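You operate a simulated robot arm through the tools that you are given. There is no shell and no other tool. Be economical: measure what you need, move in short steps, check, and stop when the job is done.

The job below is to be done with a simulated two-armed robot. You get a single attempt, and the scene is never put back.

JOB
Roll the trolley into the yellow bay, brake it, hang the drip rack's full reel on an upper peg.
Fine: brake before you load.

It is judged by the outcome, as a careful person would: the job done as asked, and still so three seconds after it is handed in. It fails if anything else is knocked over, pushed out of place, dropped, spilled or broken.

ROBOT AND FRAMES
Two 7-joint arms with two-finger parallel grippers on one trunk, on a base that drives. Base frame: it is fixed to the floor where the robot stands at the start and does not move with it; the origin is under the middle of the robot, x ahead of it, y to its left, z up. Lengths are in mm, angles in degrees, forces in N, time in s.
The left shoulder is at the start at [50, 161, 1098], the right one opposite. Places, roughly: lower far peg of the trolley [1400, 200, 800]; red brake lever [600, 100, 600]; reel [1250, 250, 750]; upper near peg of the trolley [1000, 100, 1100]. Payload 3.43 kg a hand.
The TCP of each hand is the grasp point between the finger pads, 30 mm short of the fingertips. In the tool frame z runs along the fingers and y along their closing line. Largest opening 94 mm; finger width 28, thickness 10; the body of the gripper, 50 by 96 mm, starts 55 mm behind the TCP.
Orientation is told as [roll, pitch, yaw] about the base's x, y, z axes, in that order, counted from this pose: with the fingers straight down and closing along the base's y, the tool's x points along the base's -x, its y along +y and its z along -z.

CONTROLS
- The arms move only by the tool nudge_tool. It takes "left_steps", "right_steps" or both (then of equal length, played together; a hand with none holds still); each is a list of rows, each a list of 6 numbers: the shift along the tool's x, y, z in mm, then the turn, a rotation vector about the tool's x, y, z in rad. In form: [[dx, dy, dz, rx, ry, rz], ...]. A call has 1 to 10 rows; each row is the pose to reach, as a shift and turn from the pose commanded when the call began, along the tool's axes at that moment. "left_gripper" and "right_gripper" are, for a hand that has rows, the opening in per cent of the stroke, from 0 (shut) to 100 (fully open), set as the call begins (left out, the last holds). Each row takes 0.2 s and may step no farther than 50 mm and 8.6 degrees from the row before; otherwise, or with a gripper value out of range, the whole call is refused. A pose out of reach is approached as far as the arm can. The call stops where the force on the tool passes 90 N (or 10 N more than at its start, if that is more) or the arm is blocked; 0.2 s more then pass. The fingers move at their own pace (about 45 mm/s each) and stop on an object; they squeeze with about 20 N. The grip force told is the motor's: it shows also when the fingers shut on nothing. Time passes only in rows, and 0.2 s behind the last, so rows that repeat a pose let the fingers close. It gives the time, the measured TCP pose, the force on the tool (base axes), the opening and the grip force at its end, in the units of the frame above (readings bear some noise), with the torque about the TCP (base axes, N m) and any sound that the robot's microphone picked up.
- Cameras (640 x 400 px; columns grow to the right, rows downward): "scene" is now at [113.1, -15.4, 1262.9]; the picture's right is [-0.15, -0.99, 0.00], its down [-0.26, 0.04, -0.97] and it looks along [0.95, -0.15, -0.26] (base axes); focal length 214 px, centre (320, 200). "left" rides on the left gripper at [76, -14, -102] in its tool frame; the picture's right is [0.18, 0.98, 0.00], its down [-0.75, 0.14, -0.64] and it looks along [-0.63, 0.12, 0.77] (tool axes); focal length 243 px, centre (320, 200). "right" rides on the right gripper at [76, 14, -102] in its tool frame; the picture's right is [-0.18, 0.98, 0.00], its down [-0.75, -0.14, -0.64] and it looks along [-0.63, -0.12, 0.77] (tool axes); focal length 243 px, centre (320, 200). There is no depth. A picture from a camera that has moved, and an enlarged one, comes with that camera's place and axes in the base frame and with its lens. The place of the scene camera against the robot may be out by one fixed shift of up to 25 mm in any direction.
- snapshot(camera): a new picture of that camera. No time passes.
- lift_body(by): slides the trunk up (or, below 0, down) by that many mm; the arms and the scene camera ride with it, the base frame stays. It gives what a move gives, with no picture.
- steer(legs): drives the robot by 1 to 6 legs, each [ahead, left, turn to the left] in mm, mm and degrees, along the robot's own axes; the way and the turn of a leg run together, so that a leg with both is an arc; at most 1500 mm and 180 degrees a leg. The arms and the cameras ride along, it lands a little off, and it stops where it bumps. It gives what a move gives.
- aim_head(pan, tilt): turns the head with the scene camera to pan (to the left, within 80 degrees either way) and tilt (down, from -29 to 69), counted from straight ahead of the robot. It gives what a move gives.
- zoom(camera, box): a new picture of the part [left, top, right, bottom] of that camera's present view, enlarged. No time passes.
- job_done(): hands the job in; it is judged then, once.

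Go step by step. Nothing tells you exact positions but the pictures and the camera data: compare them with the known pose of the tool, close in by small moves and look again before you grip or let go. The budget is 120 turns and 92 pictures, counting those below and the enlarged ones. Unless the task says otherwise, let go and move clear before handing in, and close with one line.

The tools are called by a JSON object that holds its "method" and its "body". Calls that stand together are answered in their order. nudge_tool: Moves the arms, as the interface text tells. Its arguments: {"type":"object","properties":{"left_steps":{"type":"array","items":{"type":"array","items":{"type":"number"}}},"left_gripper":{"type":"number"},"right_steps":{"type":"array","items":{"type":"array","items":{"type":"number"}}},"right_gripper":{"type":"number"}},"required":[]} The other tools are called the same way: lift_body (by) slides the trunk up or down; steer (legs) drives the base; aim_head (pan, tilt) turns the head that bears the scene camera; snapshot (camera) takes a picture; zoom (camera, box) takes an enlarged picture of a part of a camera's view; job_done () hands the job in.

At the start:

```text
time_s: 0.0
left_ee_pos: [386.6, 135.2, 1279.5]
left_tcp_rot: [-0.1, 0.0, 0.1]
left_contact_force: [0.6, 0.7, -0.4]
left_wrist_torque: [-0.02, 0.02, 0.0]
left_gripper_width: 94.0
left_gripper_force: 0.1
right_ee_pos: [312.3, -150.0, 1180.4]
right_tcp_rot: [0.1, 0.0, 0.0]
right_contact_force: [0.5, 0.7, 0.0]
right_wrist_torque: [0.01, 0.04, 0.01]
right_gripper_width: 94.0
right_gripper_force: 0.0
trunk travel left (down, up): [-125.0, 142.0]
robot x, y, heading: [2.4, -2.8, -0.0]
head pan, tilt: [-8.9, 15.1]
```

scene: 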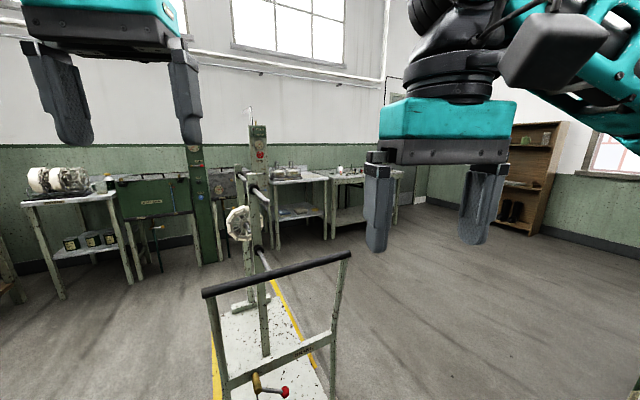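
right: 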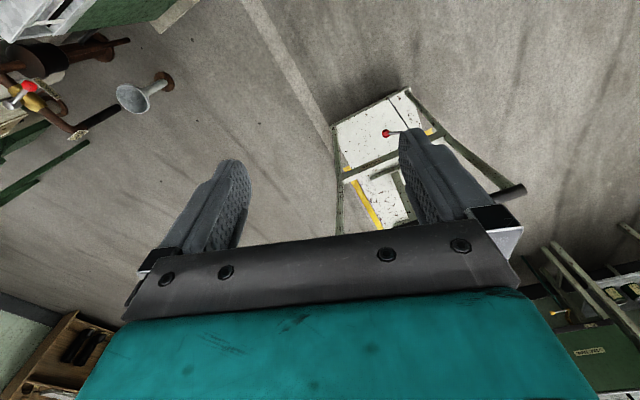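
left: 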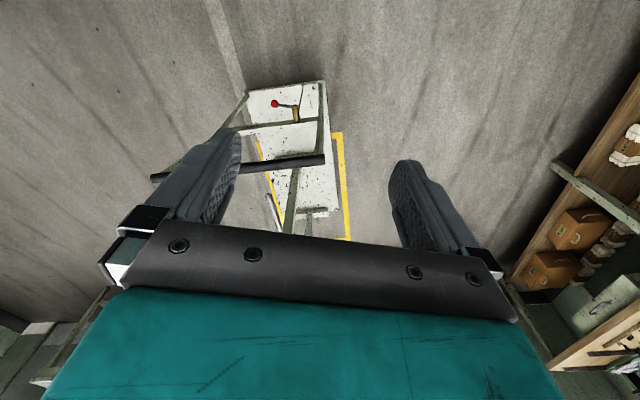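

I see a trolley with a push handle ahead, its posts with pegs and a reel, and yellow lines around or beyond its base. I'll look closer before I move anything.

{"method": "aim_head", "body": {"pan": 10, "tilt": 35}}

{"method": "snapshot", "body": {"camera": "scene"}}

{"method": "zoom", "body": {"camera": "scene", "box": [160, 60, 400, 210]}}

```text
time_s: 0.8
left_ee_pos: [386.5, 135.6, 1279.5]
left_tcp_rot: [-0.1, 0.0, 0.2]
left_contact_force: [0.1, 0.1, 0.8]
left_wrist_torque: [0.0, 0.0, 0.02]
left_gripper_width: 93.8
left_gripper_force: 0.0
right_ee_pos: [312.5, -149.9, 1180.2]
right_tcp_rot: [0.0, -0.1, 0.0]
right_contact_force: [0.8, -0.2, 0.5]
right_wrist_torque: [0.0, 0.04, 0.0]
right_gripper_width: 94.0
right_gripper_force: 0.0
trunk travel left (down, up): [-125.0, 142.0]
robot x, y, heading: [-3.3, -1.6, -0.1]
head pan, tilt: [10.0, 35.0]
```

```text
88 pictures are left
camera scene: at [107.5, 14.2, 1231.1], right [0.17, -0.98, 0.0], down [-0.56, -0.1, -0.82], along [0.81, 0.14, -0.57], focal length 214 px, centre (320, 200)
```

scene: 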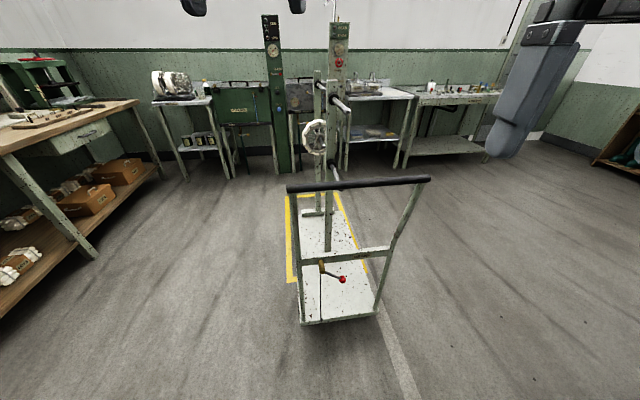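

```text
2.67 times, centred on (280, 135) of scene
camera zoom: at [107.5, 14.2, 1231.1], right [0.17, -0.98, 0.0], down [-0.56, -0.1, -0.82], along [0.81, 0.14, -0.57], focal length 572 px, centre (427, 373)
```

zoom: 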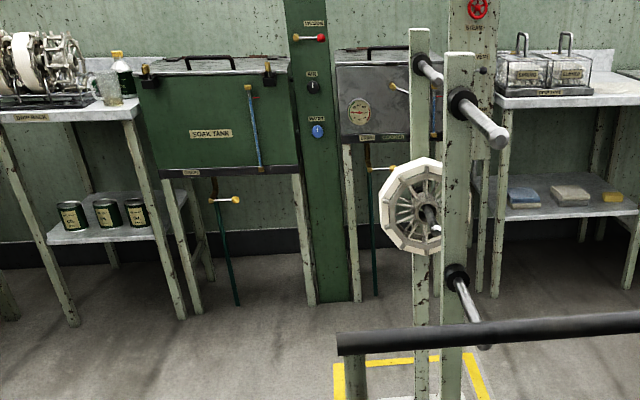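

The trolley carries one reel already, and the left-hand table holds a rack of reels. I need to read the labels to tell which rack is the drip rack.

{"method": "aim_head", "body": {"pan": 30, "tilt": 15}}

{"method": "snapshot", "body": {"camera": "scene"}}

{"method": "zoom", "body": {"camera": "scene", "box": [200, 110, 360, 210]}}

```text
time_s: 1.7
left_ee_pos: [387.5, 134.0, 1279.7]
left_tcp_rot: [-0.2, 0.0, 0.1]
left_contact_force: [-0.2, -0.2, 0.2]
left_wrist_torque: [0.01, -0.02, -0.02]
left_gripper_width: 94.0
left_gripper_force: 0.0
right_ee_pos: [312.0, -149.5, 1179.8]
right_tcp_rot: [-0.1, 0.0, 0.0]
right_contact_force: [-0.1, -0.4, -0.7]
right_wrist_torque: [0.01, -0.01, 0.04]
right_gripper_width: 94.2
right_gripper_force: 0.1
trunk travel left (down, up): [-125.0, 142.0]
robot x, y, heading: [-3.0, -1.7, -0.2]
head pan, tilt: [30.0, 15.0]
```

```text
86 pictures are left
camera scene: at [101.8, 45.6, 1263.0], right [0.5, -0.87, 0.0], down [-0.22, -0.13, -0.97], along [0.84, 0.48, -0.26], focal length 214 px, centre (320, 200)
```

scene: 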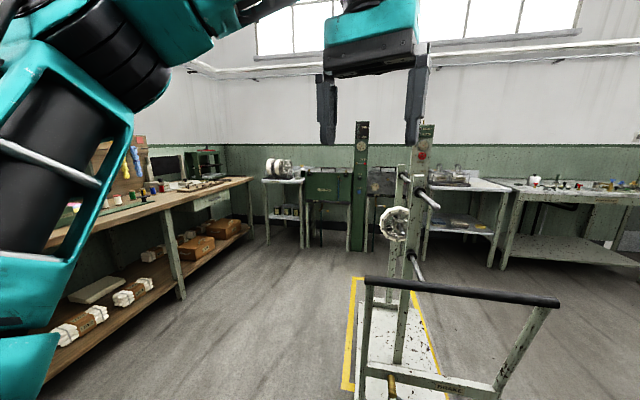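

```text
4.00 times, centred on (280, 160) of scene
camera zoom: at [101.8, 45.6, 1263.0], right [0.5, -0.87, 0.0], down [-0.22, -0.13, -0.97], along [0.84, 0.48, -0.26], focal length 858 px, centre (480, 360)
```

zoom: 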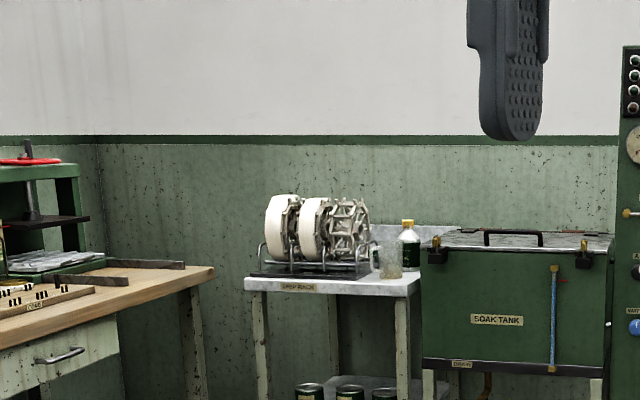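

The drip rack is on the small table, with three reels on it: full, part-filled and empty. The bay and trolley both seem turned about 17° left, and the trolley needs to go roughly 300 mm forward. Next I'll look at the brake lever and the base.

{"method": "aim_head", "body": {"pan": 5, "tilt": 50}}

{"method": "snapshot", "body": {"camera": "scene"}}

{"method": "zoom", "body": {"camera": "scene", "box": [260, 150, 420, 250]}}

{"method": "zoom", "body": {"camera": "left", "box": [220, 70, 380, 170]}}

```text
time_s: 2.7
left_ee_pos: [387.7, 135.1, 1279.4]
left_tcp_rot: [-0.2, 0.0, 0.1]
left_contact_force: [0.8, -0.7, -0.8]
left_wrist_torque: [0.01, -0.02, 0.01]
left_gripper_width: 94.0
left_gripper_force: 0.0
right_ee_pos: [312.3, -150.0, 1180.1]
right_tcp_rot: [0.1, -0.1, 0.0]
right_contact_force: [0.2, -0.5, 0.4]
right_wrist_torque: [-0.03, -0.04, -0.01]
right_gripper_width: 94.1
right_gripper_force: 0.0
trunk travel left (down, up): [-125.0, 142.0]
robot x, y, heading: [1.5, -1.9, 0.0]
head pan, tilt: [5.0, 50.0]
```

```text
84 pictures are left
camera scene: at [97.5, 5.8, 1209.4], right [0.09, -1.0, 0.0], down [-0.76, -0.07, -0.64], along [0.64, 0.06, -0.77], focal length 214 px, centre (320, 200)
```

scene: 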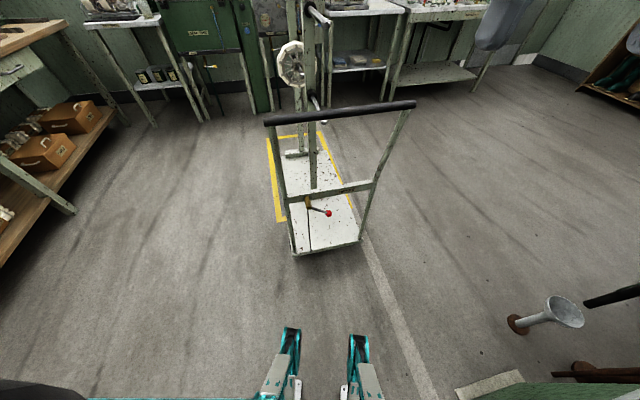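

```text
4.00 times, centred on (340, 200) of scene
camera zoom: at [97.5, 5.8, 1209.4], right [0.09, -1.0, 0.0], down [-0.76, -0.07, -0.64], along [0.64, 0.06, -0.77], focal length 858 px, centre (240, 200)
```

zoom: 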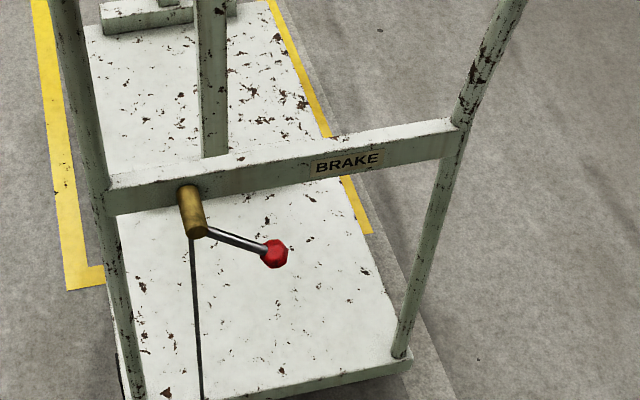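

```text
4.00 times, centred on (300, 120) of left
camera zoom: at [310.7, 120.5, 1382.4], right [-0.19, 0.98, 0.0], down [0.75, 0.14, 0.64], along [0.63, 0.12, -0.77], focal length 970 px, centre (400, 520)
```

zoom: 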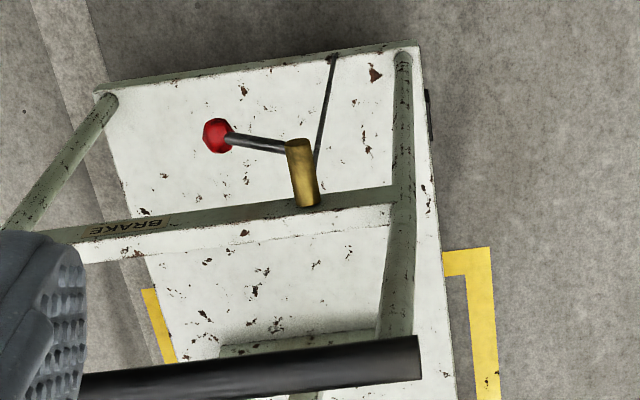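

The lever has a red ball at about (605, 19, 532) and its pivot at (589, 93, 576). The handle bar runs from (566, 179) to (673, -197) at z≈937, so the trolley's heading is about 17°. I'll line the robot up squarely behind it.

{"method": "steer", "body": {"legs": [[20, -181, 0], [0, 0, 17]]}}

{"method": "aim_head", "body": {"pan": 0, "tilt": 45}}

{"method": "snapshot", "body": {"camera": "scene"}}

```text
time_s: 5.9
left_ee_pos: [350.8, 60.4, 1278.9]
left_tcp_rot: [-0.2, 0.0, 17.0]
left_contact_force: [0.1, 0.6, 0.3]
left_wrist_torque: [-0.01, 0.0, -0.01]
left_gripper_width: 94.0
left_gripper_force: 0.0
right_ee_pos: [362.3, -235.0, 1180.3]
right_tcp_rot: [0.0, 0.0, 16.9]
right_contact_force: [0.2, -0.3, 0.0]
right_wrist_torque: [-0.01, -0.01, -0.02]
right_gripper_width: 94.2
right_gripper_force: 0.1
trunk travel left (down, up): [-125.0, 142.0]
robot x, y, heading: [19.1, -187.1, 16.7]
head pan, tilt: [5.0, 50.0]
```

```text
time_s: 6.5
left_ee_pos: [349.9, 59.9, 1280.0]
left_tcp_rot: [-0.1, 0.0, 17.0]
left_contact_force: [0.1, -0.9, 0.0]
left_wrist_torque: [0.04, -0.01, 0.0]
left_gripper_width: 93.9
left_gripper_force: 0.1
right_ee_pos: [362.7, -235.8, 1179.5]
right_tcp_rot: [0.0, 0.0, 16.9]
right_contact_force: [0.3, -0.3, -0.1]
right_wrist_torque: [0.01, -0.03, -0.05]
right_gripper_width: 93.8
right_gripper_force: 0.0
trunk travel left (down, up): [-125.0, 142.0]
robot x, y, heading: [16.2, -179.6, 16.9]
head pan, tilt: [0.0, 45.0]
```

```text
81 pictures are left
camera scene: at [116.9, -148.4, 1216.2], right [0.29, -0.96, 0.0], down [-0.68, -0.21, -0.71], along [0.68, 0.21, -0.71], focal length 214 px, centre (320, 200)
```

scene: 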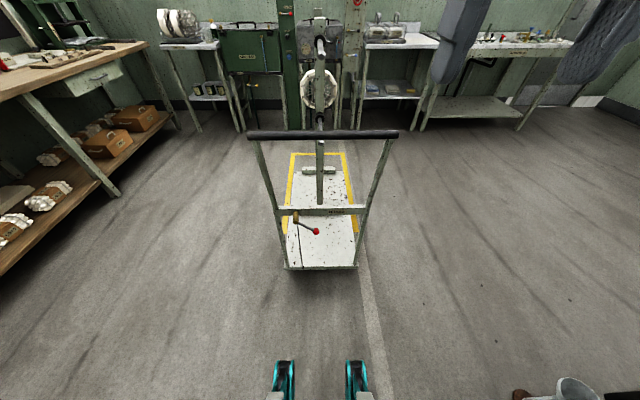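

I'm squarely aligned: the bar is about 628 mm ahead of me, spanning left +183 to -207. I'll turn both hands so that their fingers close fore and aft, ready to grip the bar.

{"method": "nudge_tool", "body": {"left_steps": [[0, 0, 0, 0, 0, 0.15], [0, 0, 0, 0, 0, 0.3], [0, 0, 0, 0, 0, 0.45], [0, 0, 0, 0, 0, 0.6], [0, 0, 0, 0, 0, 0.75], [0, 0, 0, 0, 0, 0.9], [0, 0, 0, 0, 0, 1.05], [0, 0, 0, 0, 0, 1.2], [0, 0, 0, 0, 0, 1.35], [0, 0, 0, 0, 0, 1.5]], "right_steps": [[0, 0, 0, 0, 0, -0.15], [0, 0, 0, 0, 0, -0.3], [0, 0, 0, 0, 0, -0.45], [0, 0, 0, 0, 0, -0.6], [0, 0, 0, 0, 0, -0.75], [0, 0, 0, 0, 0, -0.9], [0, 0, 0, 0, 0, -1.05], [0, 0, 0, 0, 0, -1.2], [0, 0, 0, 0, 0, -1.35], [0, 0, 0, 0, 0, -1.5]]}}

```text
time_s: 8.7
left_ee_pos: [271.3, -26.6, 1206.5]
left_tcp_rot: [0.1, -0.4, -68.4]
left_contact_force: [-0.7, -0.2, 0.0]
left_wrist_torque: [0.0, -0.01, 0.0]
left_gripper_width: 93.9
left_gripper_force: 0.0
left hand out of reach, approached as far as the arm can: row 6, 7, 8, 9, 10
right_ee_pos: [325.2, -220.7, 1163.3]
right_tcp_rot: [-0.1, -0.1, 102.9]
right_contact_force: [0.5, -0.3, 0.5]
right_wrist_torque: [0.0, 0.01, -0.01]
right_gripper_width: 93.8
right_gripper_force: 0.1
right hand out of reach, approached as far as the arm can: row 9, 10
trunk travel left (down, up): [-125.0, 142.0]
robot x, y, heading: [21.6, -183.3, 16.5]
head pan, tilt: [0.0, 45.0]
```

Both hands turned, though the reach is short at this height. I'll bring them lower, where the arms have more room.

{"method": "nudge_tool", "body": {"left_steps": [[0, 0, 45, 0, 0, 0], [0, 0, 90, 0, 0, 0.03], [0, 0, 135, 0, 0, 0.07], [0, 0, 180, 0, 0, 0.07]], "right_steps": [[0, 0, 40, 0, 0, 0], [0, 0, 80, 0, 0, 0], [0, 0, 120, 0, 0, -0.03], [0, 0, 150, 0, 0, -0.07]]}}

```text
time_s: 9.7
left_ee_pos: [268.1, -27.4, 1023.6]
left_tcp_rot: [0.1, -0.1, -73.0]
left_contact_force: [-0.8, -0.3, 0.6]
left_wrist_torque: [0.02, -0.02, 0.05]
left_gripper_width: 93.9
left_gripper_force: 0.1
right_ee_pos: [323.5, -222.4, 1012.6]
right_tcp_rot: [0.0, 0.0, 106.9]
right_contact_force: [-0.7, 0.6, -0.2]
right_wrist_torque: [0.02, 0.02, 0.02]
right_gripper_width: 93.9
right_gripper_force: 0.1
trunk travel left (down, up): [-125.0, 142.0]
robot x, y, heading: [19.3, -179.9, 16.8]
head pan, tilt: [0.0, 45.0]
```

Both hands are pointing down at about z 1015. I'll test the forward reach a little.

{"method": "nudge_tool", "body": {"left_steps": [[15, 40, 0, 0, 0, 0], [30, 80, 0, 0, 0, 0]], "right_steps": [[0, -40, 0, 0, 0, 0], [0, -80, 10, 0, 0, 0]]}}

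```text
time_s: 10.3
left_ee_pos: [294.1, -8.4, 1025.9]
left_tcp_rot: [0.0, -0.1, -72.9]
left_contact_force: [-0.4, 0.0, 0.1]
left_wrist_torque: [0.02, -0.02, -0.02]
left_gripper_width: 94.4
left_gripper_force: 0.0
left hand out of reach, approached as far as the arm can: row 1, 2
right_ee_pos: [340.7, -198.1, 1011.6]
right_tcp_rot: [0.0, 0.0, 106.7]
right_contact_force: [-0.4, -0.7, -0.7]
right_wrist_torque: [-0.01, 0.01, 0.02]
right_gripper_width: 93.9
right_gripper_force: 0.1
right hand out of reach, approached as far as the arm can: row 1, 2
trunk travel left (down, up): [-125.0, 142.0]
robot x, y, heading: [14.3, -183.4, 16.8]
head pan, tilt: [0.0, 45.0]
```

With the tools straight down, the reach is only about 310 mm ahead. I'll tilt both hands forward so the fingers point ahead and down, which gains reach.

{"method": "nudge_tool", "body": {"left_steps": [[0, 0, 0, -0.15, 0, 0], [0, 0, 0, -0.3, 0, 0], [0, 0, 0, -0.45, 0, 0], [0, 0, 0, -0.6, 0, 0], [0, 0, 0, -0.75, 0, 0], [0, 0, 0, -0.9, 0, 0], [0, 0, 0, -1.05, 0, 0]], "right_steps": [[0, 0, 0, 0.15, 0, 0], [0, 0, 0, 0.3, 0, 0], [0, 0, 0, 0.45, 0, 0], [0, 0, 0, 0.6, 0, 0], [0, 0, 0, 0.75, 0, 0], [0, 0, 0, 0.9, 0, 0], [0, 0, 0, 1.05, 0, 0]]}}

```text
time_s: 11.9
left_ee_pos: [333.7, -38.8, 1032.8]
left_tcp_rot: [60.3, 0.3, -72.6]
left_contact_force: [-14.1, 32.7, -1.9]
left_wrist_torque: [-1.15, -0.64, -2.88]
left_gripper_width: 94.1
left_gripper_force: 0.1
left hand out of reach, approached as far as the arm can: row 5, 6, 7
right_ee_pos: [364.6, -127.7, 1017.5]
right_tcp_rot: [-60.3, 0.3, 106.3]
right_contact_force: [13.7, -32.4, 1.4]
right_wrist_torque: [1.72, 0.81, 2.61]
right_gripper_width: 94.3
right_gripper_force: 0.1
right hand out of reach, approached as far as the arm can: row 4, 5, 6, 7
trunk travel left (down, up): [-125.0, 142.0]
robot x, y, heading: [20.4, -185.5, 16.8]
head pan, tilt: [0.0, 45.0]
```

The hands drifted together and are touching. I'll spread them outward and push them forward.

{"method": "nudge_tool", "body": {"left_steps": [[25, 0, 0, 0, 0, 0], [50, 15, 26, 0, 0, 0], [60, 40, 70, 0, 0, 0]], "right_steps": [[25, 0, 0, 0, 0, 0], [50, -15, 26, 0, 0, 0], [60, -40, 70, 0, 0, 0]]}}

{"method": "snapshot", "body": {"camera": "scene"}}

```text
refused: row 3 steps farther than a row can; nothing moved
```

```text
80 pictures are left
camera scene: at [116.6, -148.3, 1216.3], right [0.29, -0.96, 0.0], down [-0.68, -0.21, -0.71], along [0.68, 0.21, -0.71], focal length 214 px, centre (320, 200)
```

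scene: 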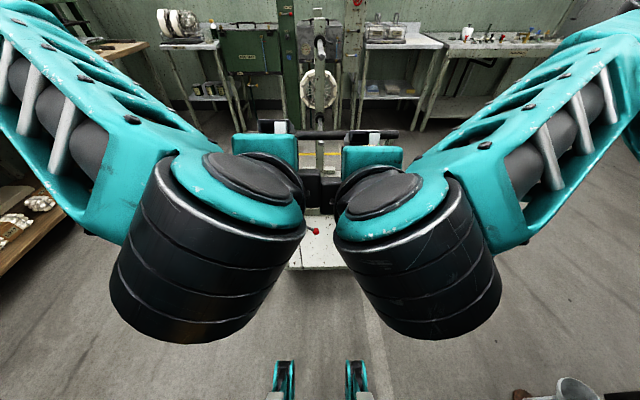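

{"method": "nudge_tool", "body": {"left_steps": [[25, 0, 0, 0, 0, 0], [45, 10, 17, 0, 0, 0], [60, 25, 43, 0, 0, 0], [60, 45, 78, 0, 0, 0]], "right_steps": [[25, 0, 0, 0, 0, 0], [45, -10, 17, 0, 0, 0], [60, -25, 43, 0, 0, 0], [60, -45, 78, 0, 0, 0]]}}

```text
time_s: 12.9
left_ee_pos: [403.2, 42.8, 1033.6]
left_tcp_rot: [60.2, 0.0, -72.9]
left_contact_force: [0.4, 0.3, 0.0]
left_wrist_torque: [0.0, -0.02, 0.02]
left_gripper_width: 93.8
left_gripper_force: 0.1
left hand out of reach, approached as far as the arm can: row 1, 2, 3
right_ee_pos: [467.6, -155.8, 1020.4]
right_tcp_rot: [-60.2, 0.0, 106.9]
right_contact_force: [0.2, -0.3, 0.9]
right_wrist_torque: [0.04, -0.01, -0.01]
right_gripper_width: 93.7
right_gripper_force: 0.1
right hand out of reach, approached as far as the arm can: row 1, 2, 3
trunk travel left (down, up): [-125.0, 142.0]
robot x, y, heading: [16.6, -184.6, 17.0]
head pan, tilt: [0.0, 45.0]
```

Each hand is now about 437 mm ahead and ±104 to the side. I'll lower them to bar height while still short of it.

{"method": "nudge_tool", "body": {"left_steps": [[0, -27, 16, 0, 0, 0], [0, -55, 32, 0, 0, 0], [0, -83, 48, 0, 0, 0]], "right_steps": [[0, 24, 14, 0, 0, 0], [0, 48, 28, 0, 0, 0], [0, 72, 42, 0, 0, 0]]}}

{"method": "snapshot", "body": {"camera": "left"}}

{"method": "snapshot", "body": {"camera": "right"}}

```text
time_s: 13.7
left_ee_pos: [402.3, 41.5, 937.6]
left_tcp_rot: [60.1, -0.1, -72.8]
left_contact_force: [0.4, 0.9, -1.0]
left_wrist_torque: [0.01, -0.01, 0.0]
left_gripper_width: 94.0
left_gripper_force: 0.1
right_ee_pos: [467.3, -156.3, 936.8]
right_tcp_rot: [-60.2, 0.0, 106.9]
right_contact_force: [-0.6, 0.1, 0.2]
right_wrist_torque: [0.01, 0.0, -0.01]
right_gripper_width: 93.7
right_gripper_force: 0.0
trunk travel left (down, up): [-125.0, 142.0]
robot x, y, heading: [20.7, -180.3, 16.9]
head pan, tilt: [0.0, 45.0]
```

```text
79 pictures are left
camera left: at [287.7, 86.5, 976.5], right [0.41, 0.32, 0.85], down [-0.24, -0.86, 0.44], along [0.88, -0.39, -0.28], focal length 243 px, centre (320, 200)
```

left: 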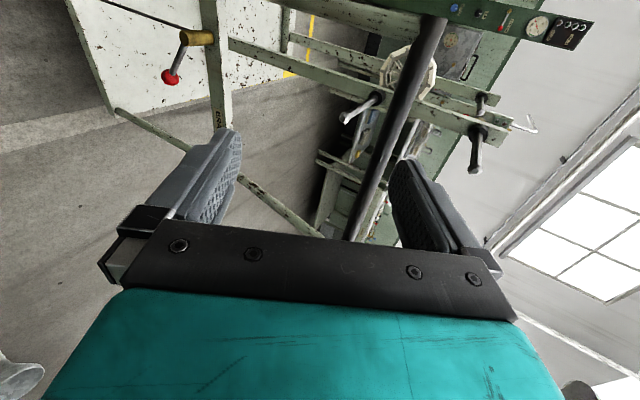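

```text
78 pictures are left
camera right: at [396.8, -256.1, 974.9], right [-0.52, 0.03, -0.85], down [-0.68, 0.58, 0.44], along [0.51, 0.81, -0.28], focal length 243 px, centre (320, 200)
```

right: 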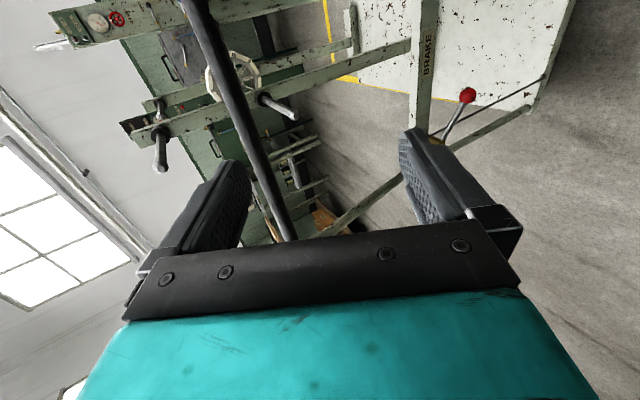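

The bar appears between the fingers of both hands, about 188 mm ahead. I'll drive most of that distance and check.

{"method": "steer", "body": {"legs": [[150, 0, 0]]}}

{"method": "snapshot", "body": {"camera": "left"}}

{"method": "snapshot", "body": {"camera": "right"}}

```text
time_s: 15.1
left_ee_pos: [545.0, 86.3, 937.4]
left_tcp_rot: [60.2, -0.1, -73.0]
left_contact_force: [0.6, -0.4, -0.5]
left_wrist_torque: [-0.02, 0.0, 0.02]
left_gripper_width: 94.2
left_gripper_force: 0.2
right_ee_pos: [609.3, -111.1, 935.9]
right_tcp_rot: [-60.1, 0.0, 106.8]
right_contact_force: [-0.4, -0.3, -0.4]
right_wrist_torque: [0.05, 0.0, -0.03]
right_gripper_width: 94.0
right_gripper_force: 0.1
trunk travel left (down, up): [-125.0, 142.0]
robot x, y, heading: [161.5, -140.3, 17.0]
head pan, tilt: [0.0, 45.0]
```

```text
77 pictures are left
camera left: at [430.8, 129.9, 976.7], right [0.41, 0.32, 0.85], down [-0.24, -0.86, 0.44], along [0.88, -0.39, -0.28], focal length 243 px, centre (320, 200)
```

left: 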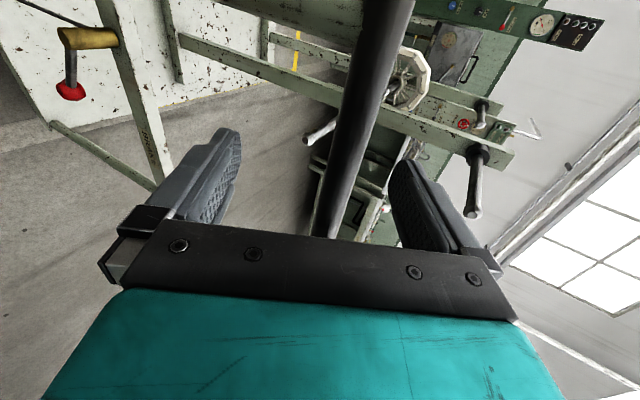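

```text
76 pictures are left
camera right: at [539.9, -212.8, 975.1], right [-0.52, 0.03, -0.85], down [-0.68, 0.58, 0.44], along [0.51, 0.81, -0.28], focal length 243 px, centre (320, 200)
```

right: 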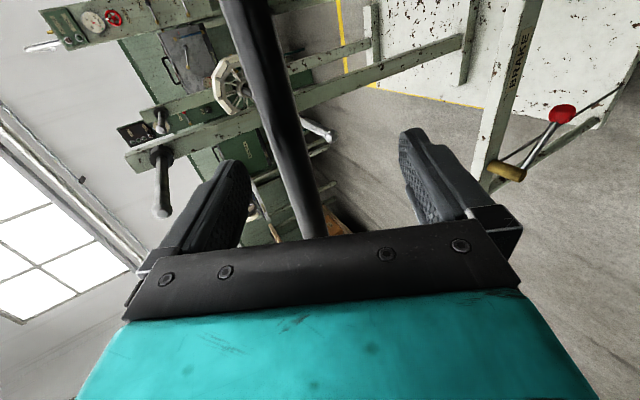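

The bar is centred in both hands, with about 45 mm to go. I'll drive that, then close.

{"method": "steer", "body": {"legs": [[42, 0, 0]]}}

{"method": "nudge_tool", "body": {"left_steps": [[0, 0, 0, 0, 0, 0], [0, 0, 0, 0, 0, 0], [0, 0, 0, 0, 0, 0], [0, 0, 0, 0, 0, 0], [0, 0, 0, 0, 0, 0]], "right_steps": [[0, 0, 0, 0, 0, 0], [0, 0, 0, 0, 0, 0], [0, 0, 0, 0, 0, 0], [0, 0, 0, 0, 0, 0], [0, 0, 0, 0, 0, 0]], "left_gripper": 0, "right_gripper": 0}}

{"method": "snapshot", "body": {"camera": "left"}}

```text
time_s: 16.0
left_ee_pos: [584.1, 97.1, 937.8]
left_tcp_rot: [60.2, -0.2, -72.9]
left_contact_force: [0.2, 0.8, 0.2]
left_wrist_torque: [0.0, -0.02, -0.01]
left_gripper_width: 93.9
left_gripper_force: 0.1
right_ee_pos: [650.1, -99.6, 936.8]
right_tcp_rot: [-60.1, 0.0, 106.9]
right_contact_force: [-0.3, 0.2, 1.0]
right_wrist_torque: [-0.01, -0.01, 0.01]
right_gripper_width: 94.1
right_gripper_force: 0.1
trunk travel left (down, up): [-125.0, 142.0]
robot x, y, heading: [200.5, -127.1, 16.9]
head pan, tilt: [0.0, 45.0]
```

```text
time_s: 17.2
left_ee_pos: [584.2, 96.9, 937.8]
left_tcp_rot: [60.0, -0.2, -73.0]
left_contact_force: [-0.9, -2.1, 0.0]
left_wrist_torque: [-0.42, -0.01, 0.3]
left_gripper_width: 24.0
left_gripper_force: 20.3
right_ee_pos: [650.6, -99.2, 936.5]
right_tcp_rot: [-60.3, 0.1, 106.9]
right_contact_force: [1.4, -0.4, 3.5]
right_wrist_torque: [-0.33, -0.14, 0.31]
right_gripper_width: 24.2
right_gripper_force: 20.2
trunk travel left (down, up): [-125.0, 142.0]
robot x, y, heading: [206.1, -124.5, 17.0]
head pan, tilt: [0.0, 45.0]
```

```text
75 pictures are left
camera left: at [470.1, 141.9, 976.2], right [0.42, 0.32, 0.85], down [-0.24, -0.86, 0.44], along [0.88, -0.39, -0.28], focal length 243 px, centre (320, 200)
```

left: 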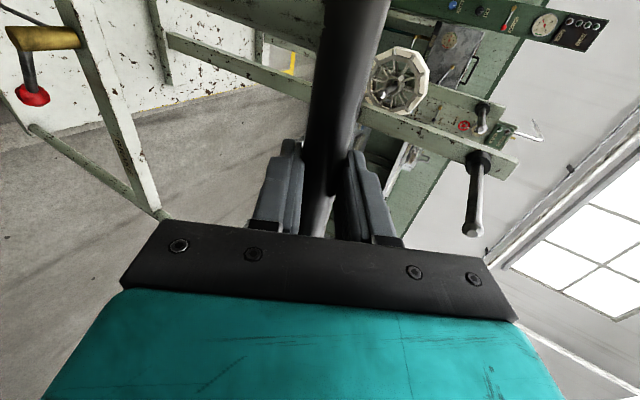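

Both hands hold the bar, with 24 mm between the fingers. I'll push a short way to see whether it rolls freely.

{"method": "steer", "body": {"legs": [[60, 0, 0]]}}

{"method": "snapshot", "body": {"camera": "scene"}}

```text
time_s: 18.2
left_ee_pos: [646.1, 117.0, 936.0]
left_tcp_rot: [60.0, -0.1, -72.8]
left_contact_force: [12.0, -1.7, -20.9]
left_wrist_torque: [-0.56, -0.08, 0.17]
left_gripper_width: 24.0
left_gripper_force: 19.6
right_ee_pos: [711.8, -79.6, 934.5]
right_tcp_rot: [-60.2, 0.0, 106.8]
right_contact_force: [11.7, 16.3, -4.6]
right_wrist_torque: [-0.34, -0.16, 0.42]
right_gripper_width: 24.4
right_gripper_force: 20.5
trunk travel left (down, up): [-125.0, 142.0]
robot x, y, heading: [261.6, -106.4, 16.7]
head pan, tilt: [0.0, 45.0]
```

```text
74 pictures are left
camera scene: at [361.6, -73.0, 1215.6], right [0.29, -0.96, 0.0], down [-0.68, -0.21, -0.7], along [0.67, 0.2, -0.71], focal length 214 px, centre (320, 200)
```

scene: 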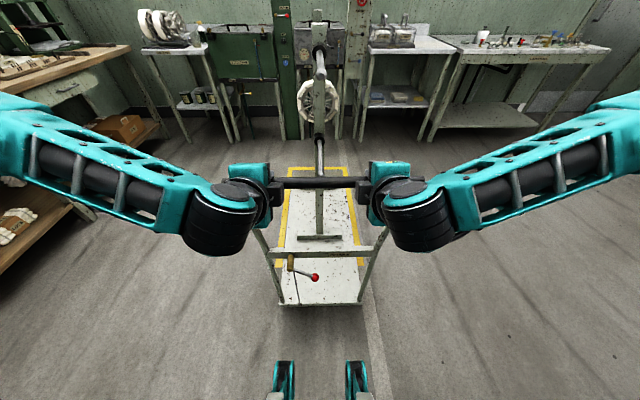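

The trolley rolls and follows well. I'll zoom in to measure the front and side clearances.

{"method": "zoom", "body": {"camera": "scene", "box": [240, 155, 400, 255]}}

{"method": "zoom", "body": {"camera": "scene", "box": [240, 235, 400, 335]}}

```text
4.00 times, centred on (320, 205) of scene
camera zoom: at [361.6, -73.0, 1215.6], right [0.29, -0.96, 0.0], down [-0.68, -0.21, -0.7], along [0.67, 0.2, -0.71], focal length 858 px, centre (320, 180)
```

zoom: 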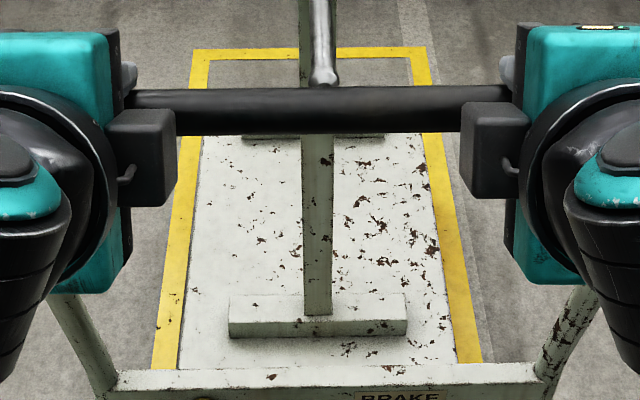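

```text
4.00 times, centred on (320, 285) of scene
camera zoom: at [361.6, -73.0, 1215.6], right [0.29, -0.96, 0.0], down [-0.68, -0.21, -0.7], along [0.67, 0.2, -0.71], focal length 858 px, centre (320, -140)
```

zoom: 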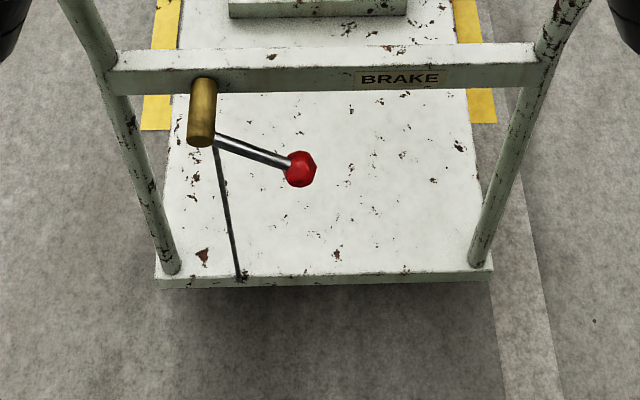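

The trolley is laterally centred and parallel to the bay, and its near edge is about 258 mm short of the bay's near line. I'll push 290 mm and look again.

{"method": "steer", "body": {"legs": [[290, 5, 0]]}}

{"method": "snapshot", "body": {"camera": "scene"}}

{"method": "zoom", "body": {"camera": "scene", "box": [240, 155, 400, 255]}}

{"method": "zoom", "body": {"camera": "scene", "box": [240, 235, 400, 335]}}

```text
time_s: 20.2
left_ee_pos: [921.6, 205.1, 935.5]
left_tcp_rot: [59.8, -0.1, -72.8]
left_contact_force: [4.8, -5.0, -25.5]
left_wrist_torque: [-0.58, -0.13, 0.25]
left_gripper_width: 23.9
left_gripper_force: 20.0
right_ee_pos: [987.7, 8.5, 935.2]
right_tcp_rot: [-60.2, -0.1, 106.8]
right_contact_force: [3.1, 10.7, -22.5]
right_wrist_torque: [-0.48, -0.07, 0.14]
right_gripper_width: 24.3
right_gripper_force: 19.5
trunk travel left (down, up): [-125.0, 142.0]
robot x, y, heading: [538.3, -22.5, 17.1]
head pan, tilt: [0.0, 45.0]
```

```text
71 pictures are left
camera scene: at [637.1, 15.3, 1215.5], right [0.29, -0.96, 0.0], down [-0.68, -0.21, -0.7], along [0.67, 0.2, -0.71], focal length 214 px, centre (320, 200)
```

scene: 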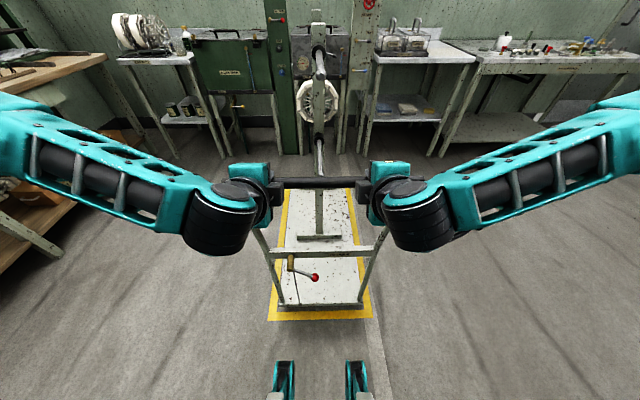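

```text
4.00 times, centred on (320, 205) of scene
camera zoom: at [637.1, 15.3, 1215.5], right [0.29, -0.96, 0.0], down [-0.68, -0.21, -0.7], along [0.67, 0.2, -0.71], focal length 858 px, centre (320, 180)
```

zoom: 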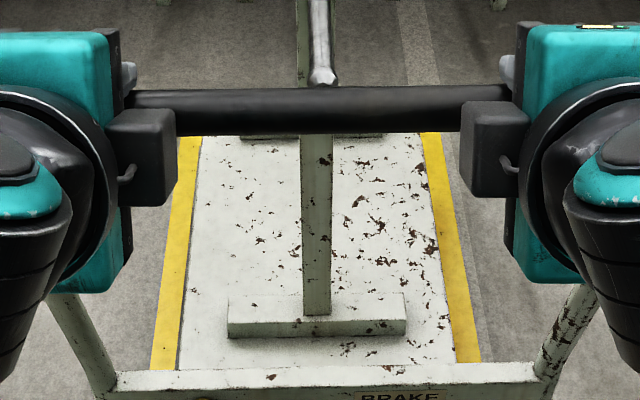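

```text
4.00 times, centred on (320, 285) of scene
camera zoom: at [637.1, 15.3, 1215.5], right [0.29, -0.96, 0.0], down [-0.68, -0.21, -0.7], along [0.67, 0.2, -0.71], focal length 858 px, centre (320, -140)
```

zoom: 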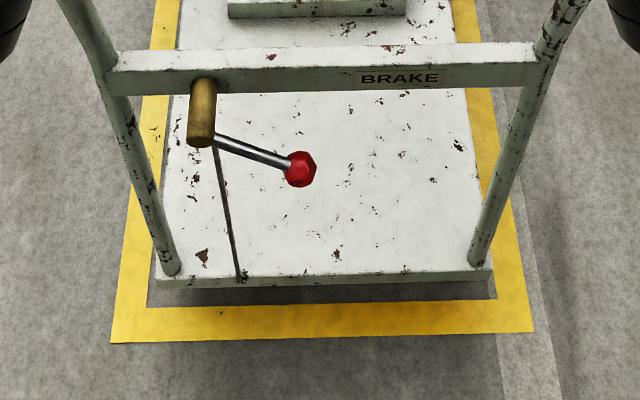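

The near edge is inside the bay line, but the bar hides the far edge. I'll check it from the wrist cameras.

{"method": "snapshot", "body": {"camera": "left"}}

{"method": "snapshot", "body": {"camera": "right"}}

```text
68 pictures are left
camera left: at [807.9, 250.0, 974.7], right [0.42, 0.32, 0.85], down [-0.24, -0.86, 0.45], along [0.88, -0.39, -0.28], focal length 243 px, centre (320, 200)
```

left: 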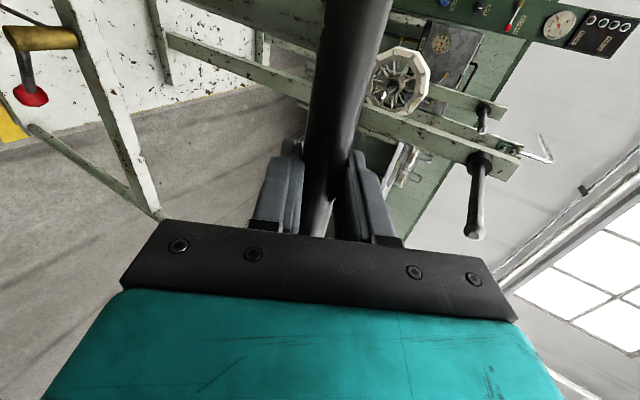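

```text
67 pictures are left
camera right: at [917.2, -92.4, 974.4], right [-0.52, 0.04, -0.85], down [-0.68, 0.58, 0.44], along [0.51, 0.81, -0.28], focal length 243 px, centre (320, 200)
```

right: 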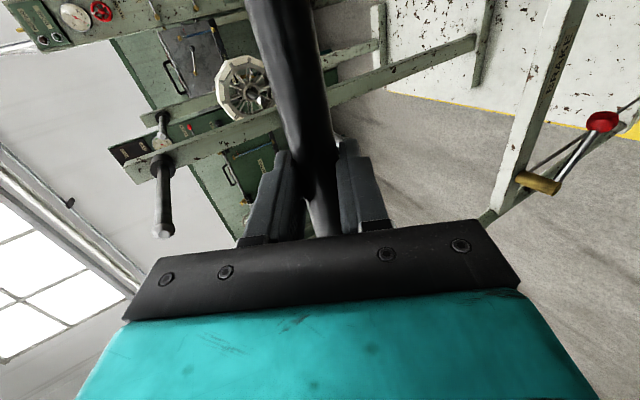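

From the earlier unblocked view the plate is about 822 mm long, so another 55 mm or so will centre it in the bay.

{"method": "steer", "body": {"legs": [[57, 3, 0]]}}

{"method": "zoom", "body": {"camera": "scene", "box": [220, 135, 420, 335]}}

```text
time_s: 21.1
left_ee_pos: [977.2, 225.5, 936.0]
left_tcp_rot: [60.0, -0.2, -72.6]
left_contact_force: [13.4, 0.1, -15.7]
left_wrist_torque: [-0.52, -0.11, 0.21]
left_gripper_width: 23.8
left_gripper_force: 19.8
right_ee_pos: [1042.8, 27.6, 936.4]
right_tcp_rot: [-60.4, 0.0, 106.6]
right_contact_force: [13.9, 6.6, -14.7]
right_wrist_torque: [-0.47, -0.11, 0.22]
right_gripper_width: 24.4
right_gripper_force: 20.1
trunk travel left (down, up): [-125.0, 142.0]
robot x, y, heading: [593.1, -2.4, 16.9]
head pan, tilt: [0.0, 45.0]
```

```text
2.00 times, centred on (320, 235) of scene
camera zoom: at [691.3, 34.4, 1215.6], right [0.29, -0.96, 0.0], down [-0.68, -0.21, -0.7], along [0.67, 0.2, -0.71], focal length 429 px, centre (320, 130)
```

zoom: 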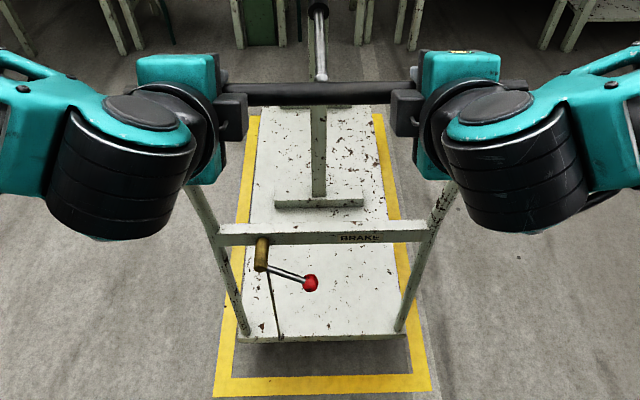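

By measurement the trolley is centred, with about 50 mm inside the lines at each end. I'll open the hands, back off and verify.

{"method": "nudge_tool", "body": {"left_steps": [[0, 0, 0, 0, 0, 0], [0, 0, 0, 0, 0, 0], [0, 0, 0, 0, 0, 0], [0, 0, 0, 0, 0, 0], [0, 0, 0, 0, 0, 0]], "right_steps": [[0, 0, 0, 0, 0, 0], [0, 0, 0, 0, 0, 0], [0, 0, 0, 0, 0, 0], [0, 0, 0, 0, 0, 0], [0, 0, 0, 0, 0, 0]], "left_gripper": 100, "right_gripper": 100}}

{"method": "steer", "body": {"legs": [[-200, 0, 0]]}}

{"method": "snapshot", "body": {"camera": "scene"}}

{"method": "zoom", "body": {"camera": "scene", "box": [220, 100, 420, 250]}}

```text
time_s: 22.3
left_ee_pos: [974.3, 224.9, 938.8]
left_tcp_rot: [60.4, -0.2, -72.6]
left_contact_force: [-0.1, 0.5, 0.1]
left_wrist_torque: [0.0, 0.01, 0.0]
left_gripper_width: 94.2
left_gripper_force: 0.0
right_ee_pos: [1039.7, 26.5, 939.3]
right_tcp_rot: [-60.7, -0.1, 106.6]
right_contact_force: [-0.4, 0.7, 0.2]
right_wrist_torque: [0.03, 0.0, 0.0]
right_gripper_width: 94.0
right_gripper_force: 0.1
trunk travel left (down, up): [-125.0, 142.0]
robot x, y, heading: [588.7, -1.9, 16.6]
head pan, tilt: [0.0, 45.0]
```

```text
time_s: 23.9
left_ee_pos: [785.1, 167.5, 939.2]
left_tcp_rot: [60.4, -0.2, -72.7]
left_contact_force: [-0.2, 0.3, 0.4]
left_wrist_torque: [-0.01, 0.01, 0.0]
left_gripper_width: 94.0
left_gripper_force: 0.1
right_ee_pos: [849.7, -32.9, 939.1]
right_tcp_rot: [-60.7, -0.1, 106.5]
right_contact_force: [-0.4, 0.7, 0.0]
right_wrist_torque: [-0.03, -0.01, 0.01]
right_gripper_width: 93.9
right_gripper_force: 0.0
trunk travel left (down, up): [-125.0, 142.0]
robot x, y, heading: [400.6, -59.5, 16.8]
head pan, tilt: [0.0, 45.0]
```

```text
65 pictures are left
camera scene: at [496.8, -24.8, 1216.3], right [0.29, -0.96, 0.0], down [-0.68, -0.2, -0.71], along [0.68, 0.2, -0.71], focal length 214 px, centre (320, 200)
```

scene: 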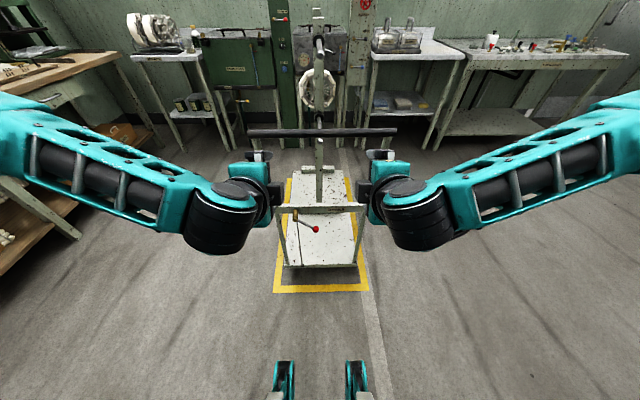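

```text
2.67 times, centred on (320, 175) of scene
camera zoom: at [496.8, -24.8, 1216.3], right [0.29, -0.96, 0.0], down [-0.68, -0.2, -0.71], along [0.68, 0.2, -0.71], focal length 572 px, centre (320, 267)
```

zoom: 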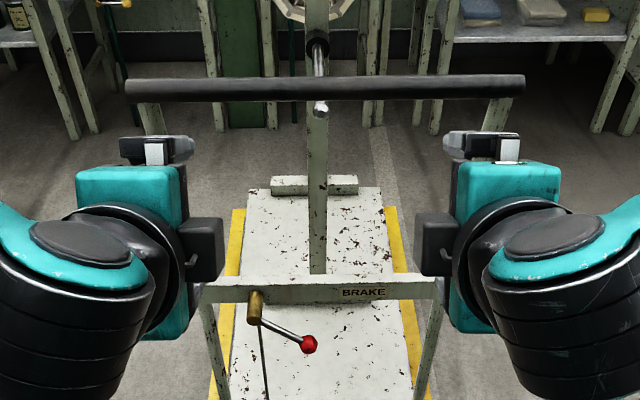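

The far margin looks tighter from this view, because the plate height is uncertain. I'll raise the trunk to triangulate the plate edges against the floor lines.

{"method": "zoom", "body": {"camera": "scene", "box": [270, 155, 370, 205]}}

{"method": "zoom", "body": {"camera": "scene", "box": [270, 250, 370, 300]}}

{"method": "lift_body", "body": {"by": 140}}

{"method": "zoom", "body": {"camera": "scene", "box": [270, 170, 370, 220]}}

{"method": "zoom", "body": {"camera": "scene", "box": [270, 250, 370, 300]}}

```text
6.40 times, centred on (320, 180) of scene
camera zoom: at [496.8, -24.8, 1216.3], right [0.29, -0.96, 0.0], down [-0.68, -0.2, -0.71], along [0.68, 0.2, -0.71], focal length 1373 px, centre (320, 328)
```

zoom: 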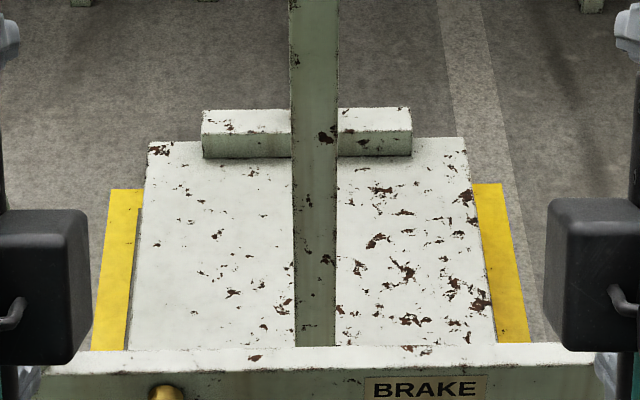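

```text
6.40 times, centred on (320, 275) of scene
camera zoom: at [496.8, -24.8, 1216.3], right [0.29, -0.96, 0.0], down [-0.68, -0.2, -0.71], along [0.68, 0.2, -0.71], focal length 1373 px, centre (320, -280)
```

zoom: 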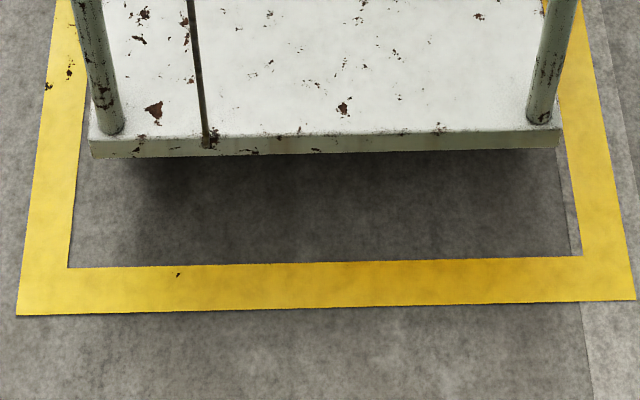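

```text
time_s: 25.6
left_ee_pos: [784.8, 166.7, 1078.5]
left_tcp_rot: [60.4, -0.2, -72.7]
left_contact_force: [-0.4, 0.6, 0.2]
left_wrist_torque: [-0.02, 0.0, 0.03]
left_gripper_width: 94.0
left_gripper_force: 0.0
right_ee_pos: [849.3, -31.5, 1077.5]
right_tcp_rot: [-60.7, -0.1, 106.5]
right_contact_force: [0.2, -0.7, -1.1]
right_wrist_torque: [0.0, 0.02, -0.01]
right_gripper_width: 94.3
right_gripper_force: 0.0
trunk travel left (down, up): [-265.0, 2.0]
robot x, y, heading: [397.7, -58.1, 16.8]
head pan, tilt: [0.0, 45.0]
```

```text
6.40 times, centred on (320, 195) of scene
camera zoom: at [497.2, -24.6, 1356.2], right [0.29, -0.96, 0.0], down [-0.68, -0.2, -0.71], along [0.68, 0.2, -0.71], focal length 1373 px, centre (320, 232)
```

zoom: 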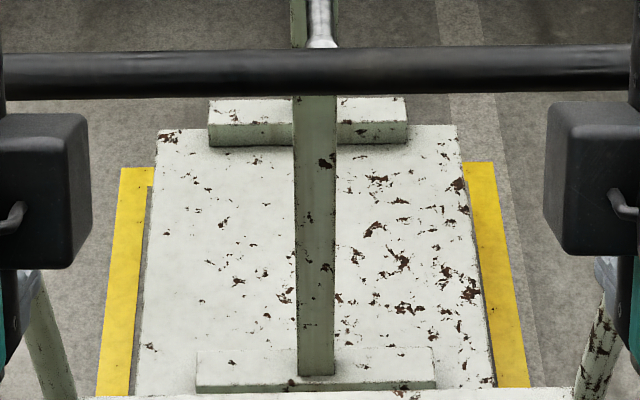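

```text
6.40 times, centred on (320, 275) of scene
camera zoom: at [497.2, -24.6, 1356.2], right [0.29, -0.96, 0.0], down [-0.68, -0.2, -0.71], along [0.68, 0.2, -0.71], focal length 1373 px, centre (320, -280)
```

zoom: 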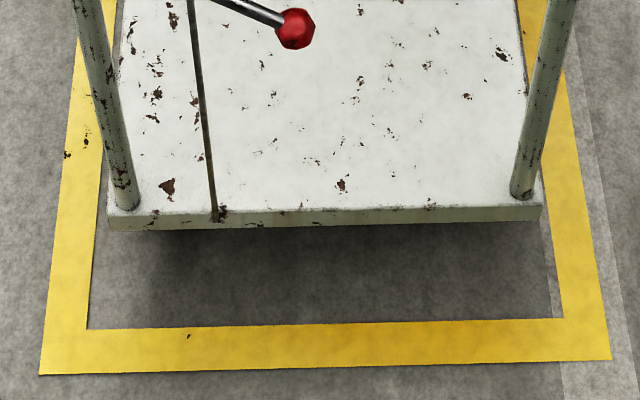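

The trolley is centred: about 41 mm inside the near line, 58 mm at the far one, and evenly spaced at the sides. Next I'll set the brake, so I'm lowering the trunk for a close look at the lever.

{"method": "lift_body", "body": {"by": -264}}

{"method": "aim_head", "body": {"pan": 0, "tilt": 35}}

{"method": "snapshot", "body": {"camera": "scene"}}

{"method": "snapshot", "body": {"camera": "right"}}

```text
time_s: 28.3
left_ee_pos: [785.1, 166.6, 814.0]
left_tcp_rot: [60.4, -0.1, -72.9]
left_contact_force: [0.1, 0.2, 0.1]
left_wrist_torque: [0.0, 0.0, 0.0]
left_gripper_width: 94.1
left_gripper_force: 0.1
right_ee_pos: [850.5, -29.8, 814.0]
right_tcp_rot: [-60.7, -0.2, 106.5]
right_contact_force: [0.8, 0.3, 0.4]
right_wrist_torque: [-0.01, -0.04, -0.04]
right_gripper_width: 94.0
right_gripper_force: 0.1
trunk travel left (down, up): [-1.0, 266.0]
robot x, y, heading: [398.9, -57.1, 16.8]
head pan, tilt: [0.0, 45.0]
```

```text
time_s: 29.0
left_ee_pos: [784.7, 167.5, 814.9]
left_tcp_rot: [60.4, -0.2, -72.7]
left_contact_force: [0.0, -0.3, -0.4]
left_wrist_torque: [0.0, 0.0, 0.03]
left_gripper_width: 93.8
left_gripper_force: 0.0
right_ee_pos: [850.1, -31.6, 813.8]
right_tcp_rot: [-60.7, -0.1, 106.5]
right_contact_force: [-0.3, -0.2, 0.1]
right_wrist_torque: [0.0, 0.04, -0.01]
right_gripper_width: 93.8
right_gripper_force: 0.1
trunk travel left (down, up): [-1.0, 266.0]
robot x, y, heading: [401.3, -58.4, 16.8]
head pan, tilt: [0.0, 35.0]
```

```text
59 pictures are left
camera scene: at [503.6, -22.7, 1107.0], right [0.29, -0.96, 0.0], down [-0.55, -0.17, -0.82], along [0.78, 0.24, -0.57], focal length 214 px, centre (320, 200)
```

scene: 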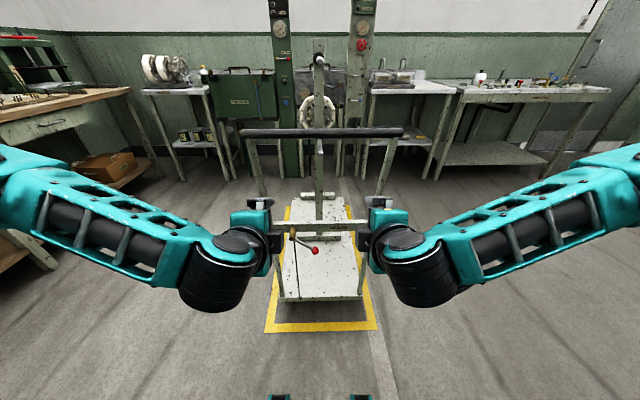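

```text
58 pictures are left
camera right: at [778.9, -132.1, 852.3], right [-0.51, 0.04, -0.86], down [-0.68, 0.58, 0.44], along [0.52, 0.81, -0.27], focal length 243 px, centre (320, 200)
```

right: 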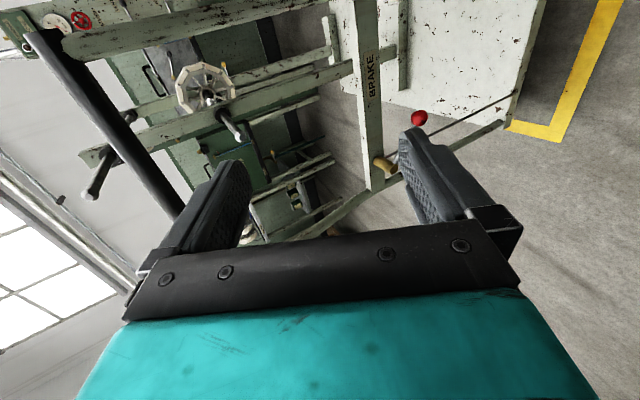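

The ball is at about (1005, 150, 518). I'll close the right hand and lower it to lever height while still short of the trolley, and pull the left hand back out of the way.

{"method": "nudge_tool", "body": {"left_steps": [[0, -12, -21, 0, 0, 0], [0, -24, -42, 0, 0, 0], [0, -36, -62, 0, 0, 0], [0, -48, -83, 0, 0, 0], [0, -60, -104, 0, 0, 0], [0, -60, -104, 0, 0, 0]], "right_steps": [[0, 36, 20, 0, 0, 0], [0, 72, 40, 0, 0, 0], [0, 108, 60, 0, 0, 0], [0, 144, 80, 0, 0, 0], [0, 180, 100, 0, 0, 0], [0, 205, 115, 0, 0, 0]], "right_gripper": 0}}

```text
time_s: 30.4
left_ee_pos: [709.4, 100.6, 793.9]
left_tcp_rot: [60.4, -0.2, -72.6]
left_contact_force: [0.3, -0.2, 0.5]
left_wrist_torque: [-0.01, -0.02, 0.01]
left_gripper_width: 93.9
left_gripper_force: 0.0
left hand out of reach, approached as far as the arm can: row 2, 3, 4, 5, 6
right_ee_pos: [839.7, 13.5, 617.9]
right_tcp_rot: [-60.4, 0.1, 106.0]
right_contact_force: [-0.1, 0.6, -0.2]
right_wrist_torque: [-0.01, -0.03, 0.01]
right_gripper_width: 0.0
right_gripper_force: 20.0
right hand out of reach, approached as far as the arm can: row 4, 5, 6
trunk travel left (down, up): [-1.0, 266.0]
robot x, y, heading: [397.0, -58.7, 17.0]
head pan, tilt: [0.0, 35.0]
```

The right hand reached z 618. I'll see whether it can go lower if it reaches farther forward.

{"method": "nudge_tool", "body": {"right_steps": [[0, -15, 26, 0, 0, 0], [0, -30, 52, 0, 0, 0], [0, -10, 76, 0, 0, 0], [0, 20, 93, 0, 0, 0], [0, 50, 110, 0, 0, 0]]}}

```text
time_s: 31.6
left_ee_pos: [708.7, 101.4, 793.5]
left_tcp_rot: [60.5, 0.0, -72.8]
left_contact_force: [-1.0, -0.5, -0.2]
left_wrist_torque: [0.02, 0.0, 0.0]
left_gripper_width: 93.8
left_gripper_force: 0.0
right_ee_pos: [908.8, 65.5, 541.6]
right_tcp_rot: [-59.6, 0.5, 105.3]
right_contact_force: [0.2, -0.7, 0.5]
right_wrist_torque: [0.0, 0.05, -0.01]
right_gripper_width: 0.0
right_gripper_force: 19.6
right hand out of reach, approached as far as the arm can: row 3, 4, 5
trunk travel left (down, up): [-1.0, 266.0]
robot x, y, heading: [400.4, -58.2, 17.0]
head pan, tilt: [0.0, 35.0]
```

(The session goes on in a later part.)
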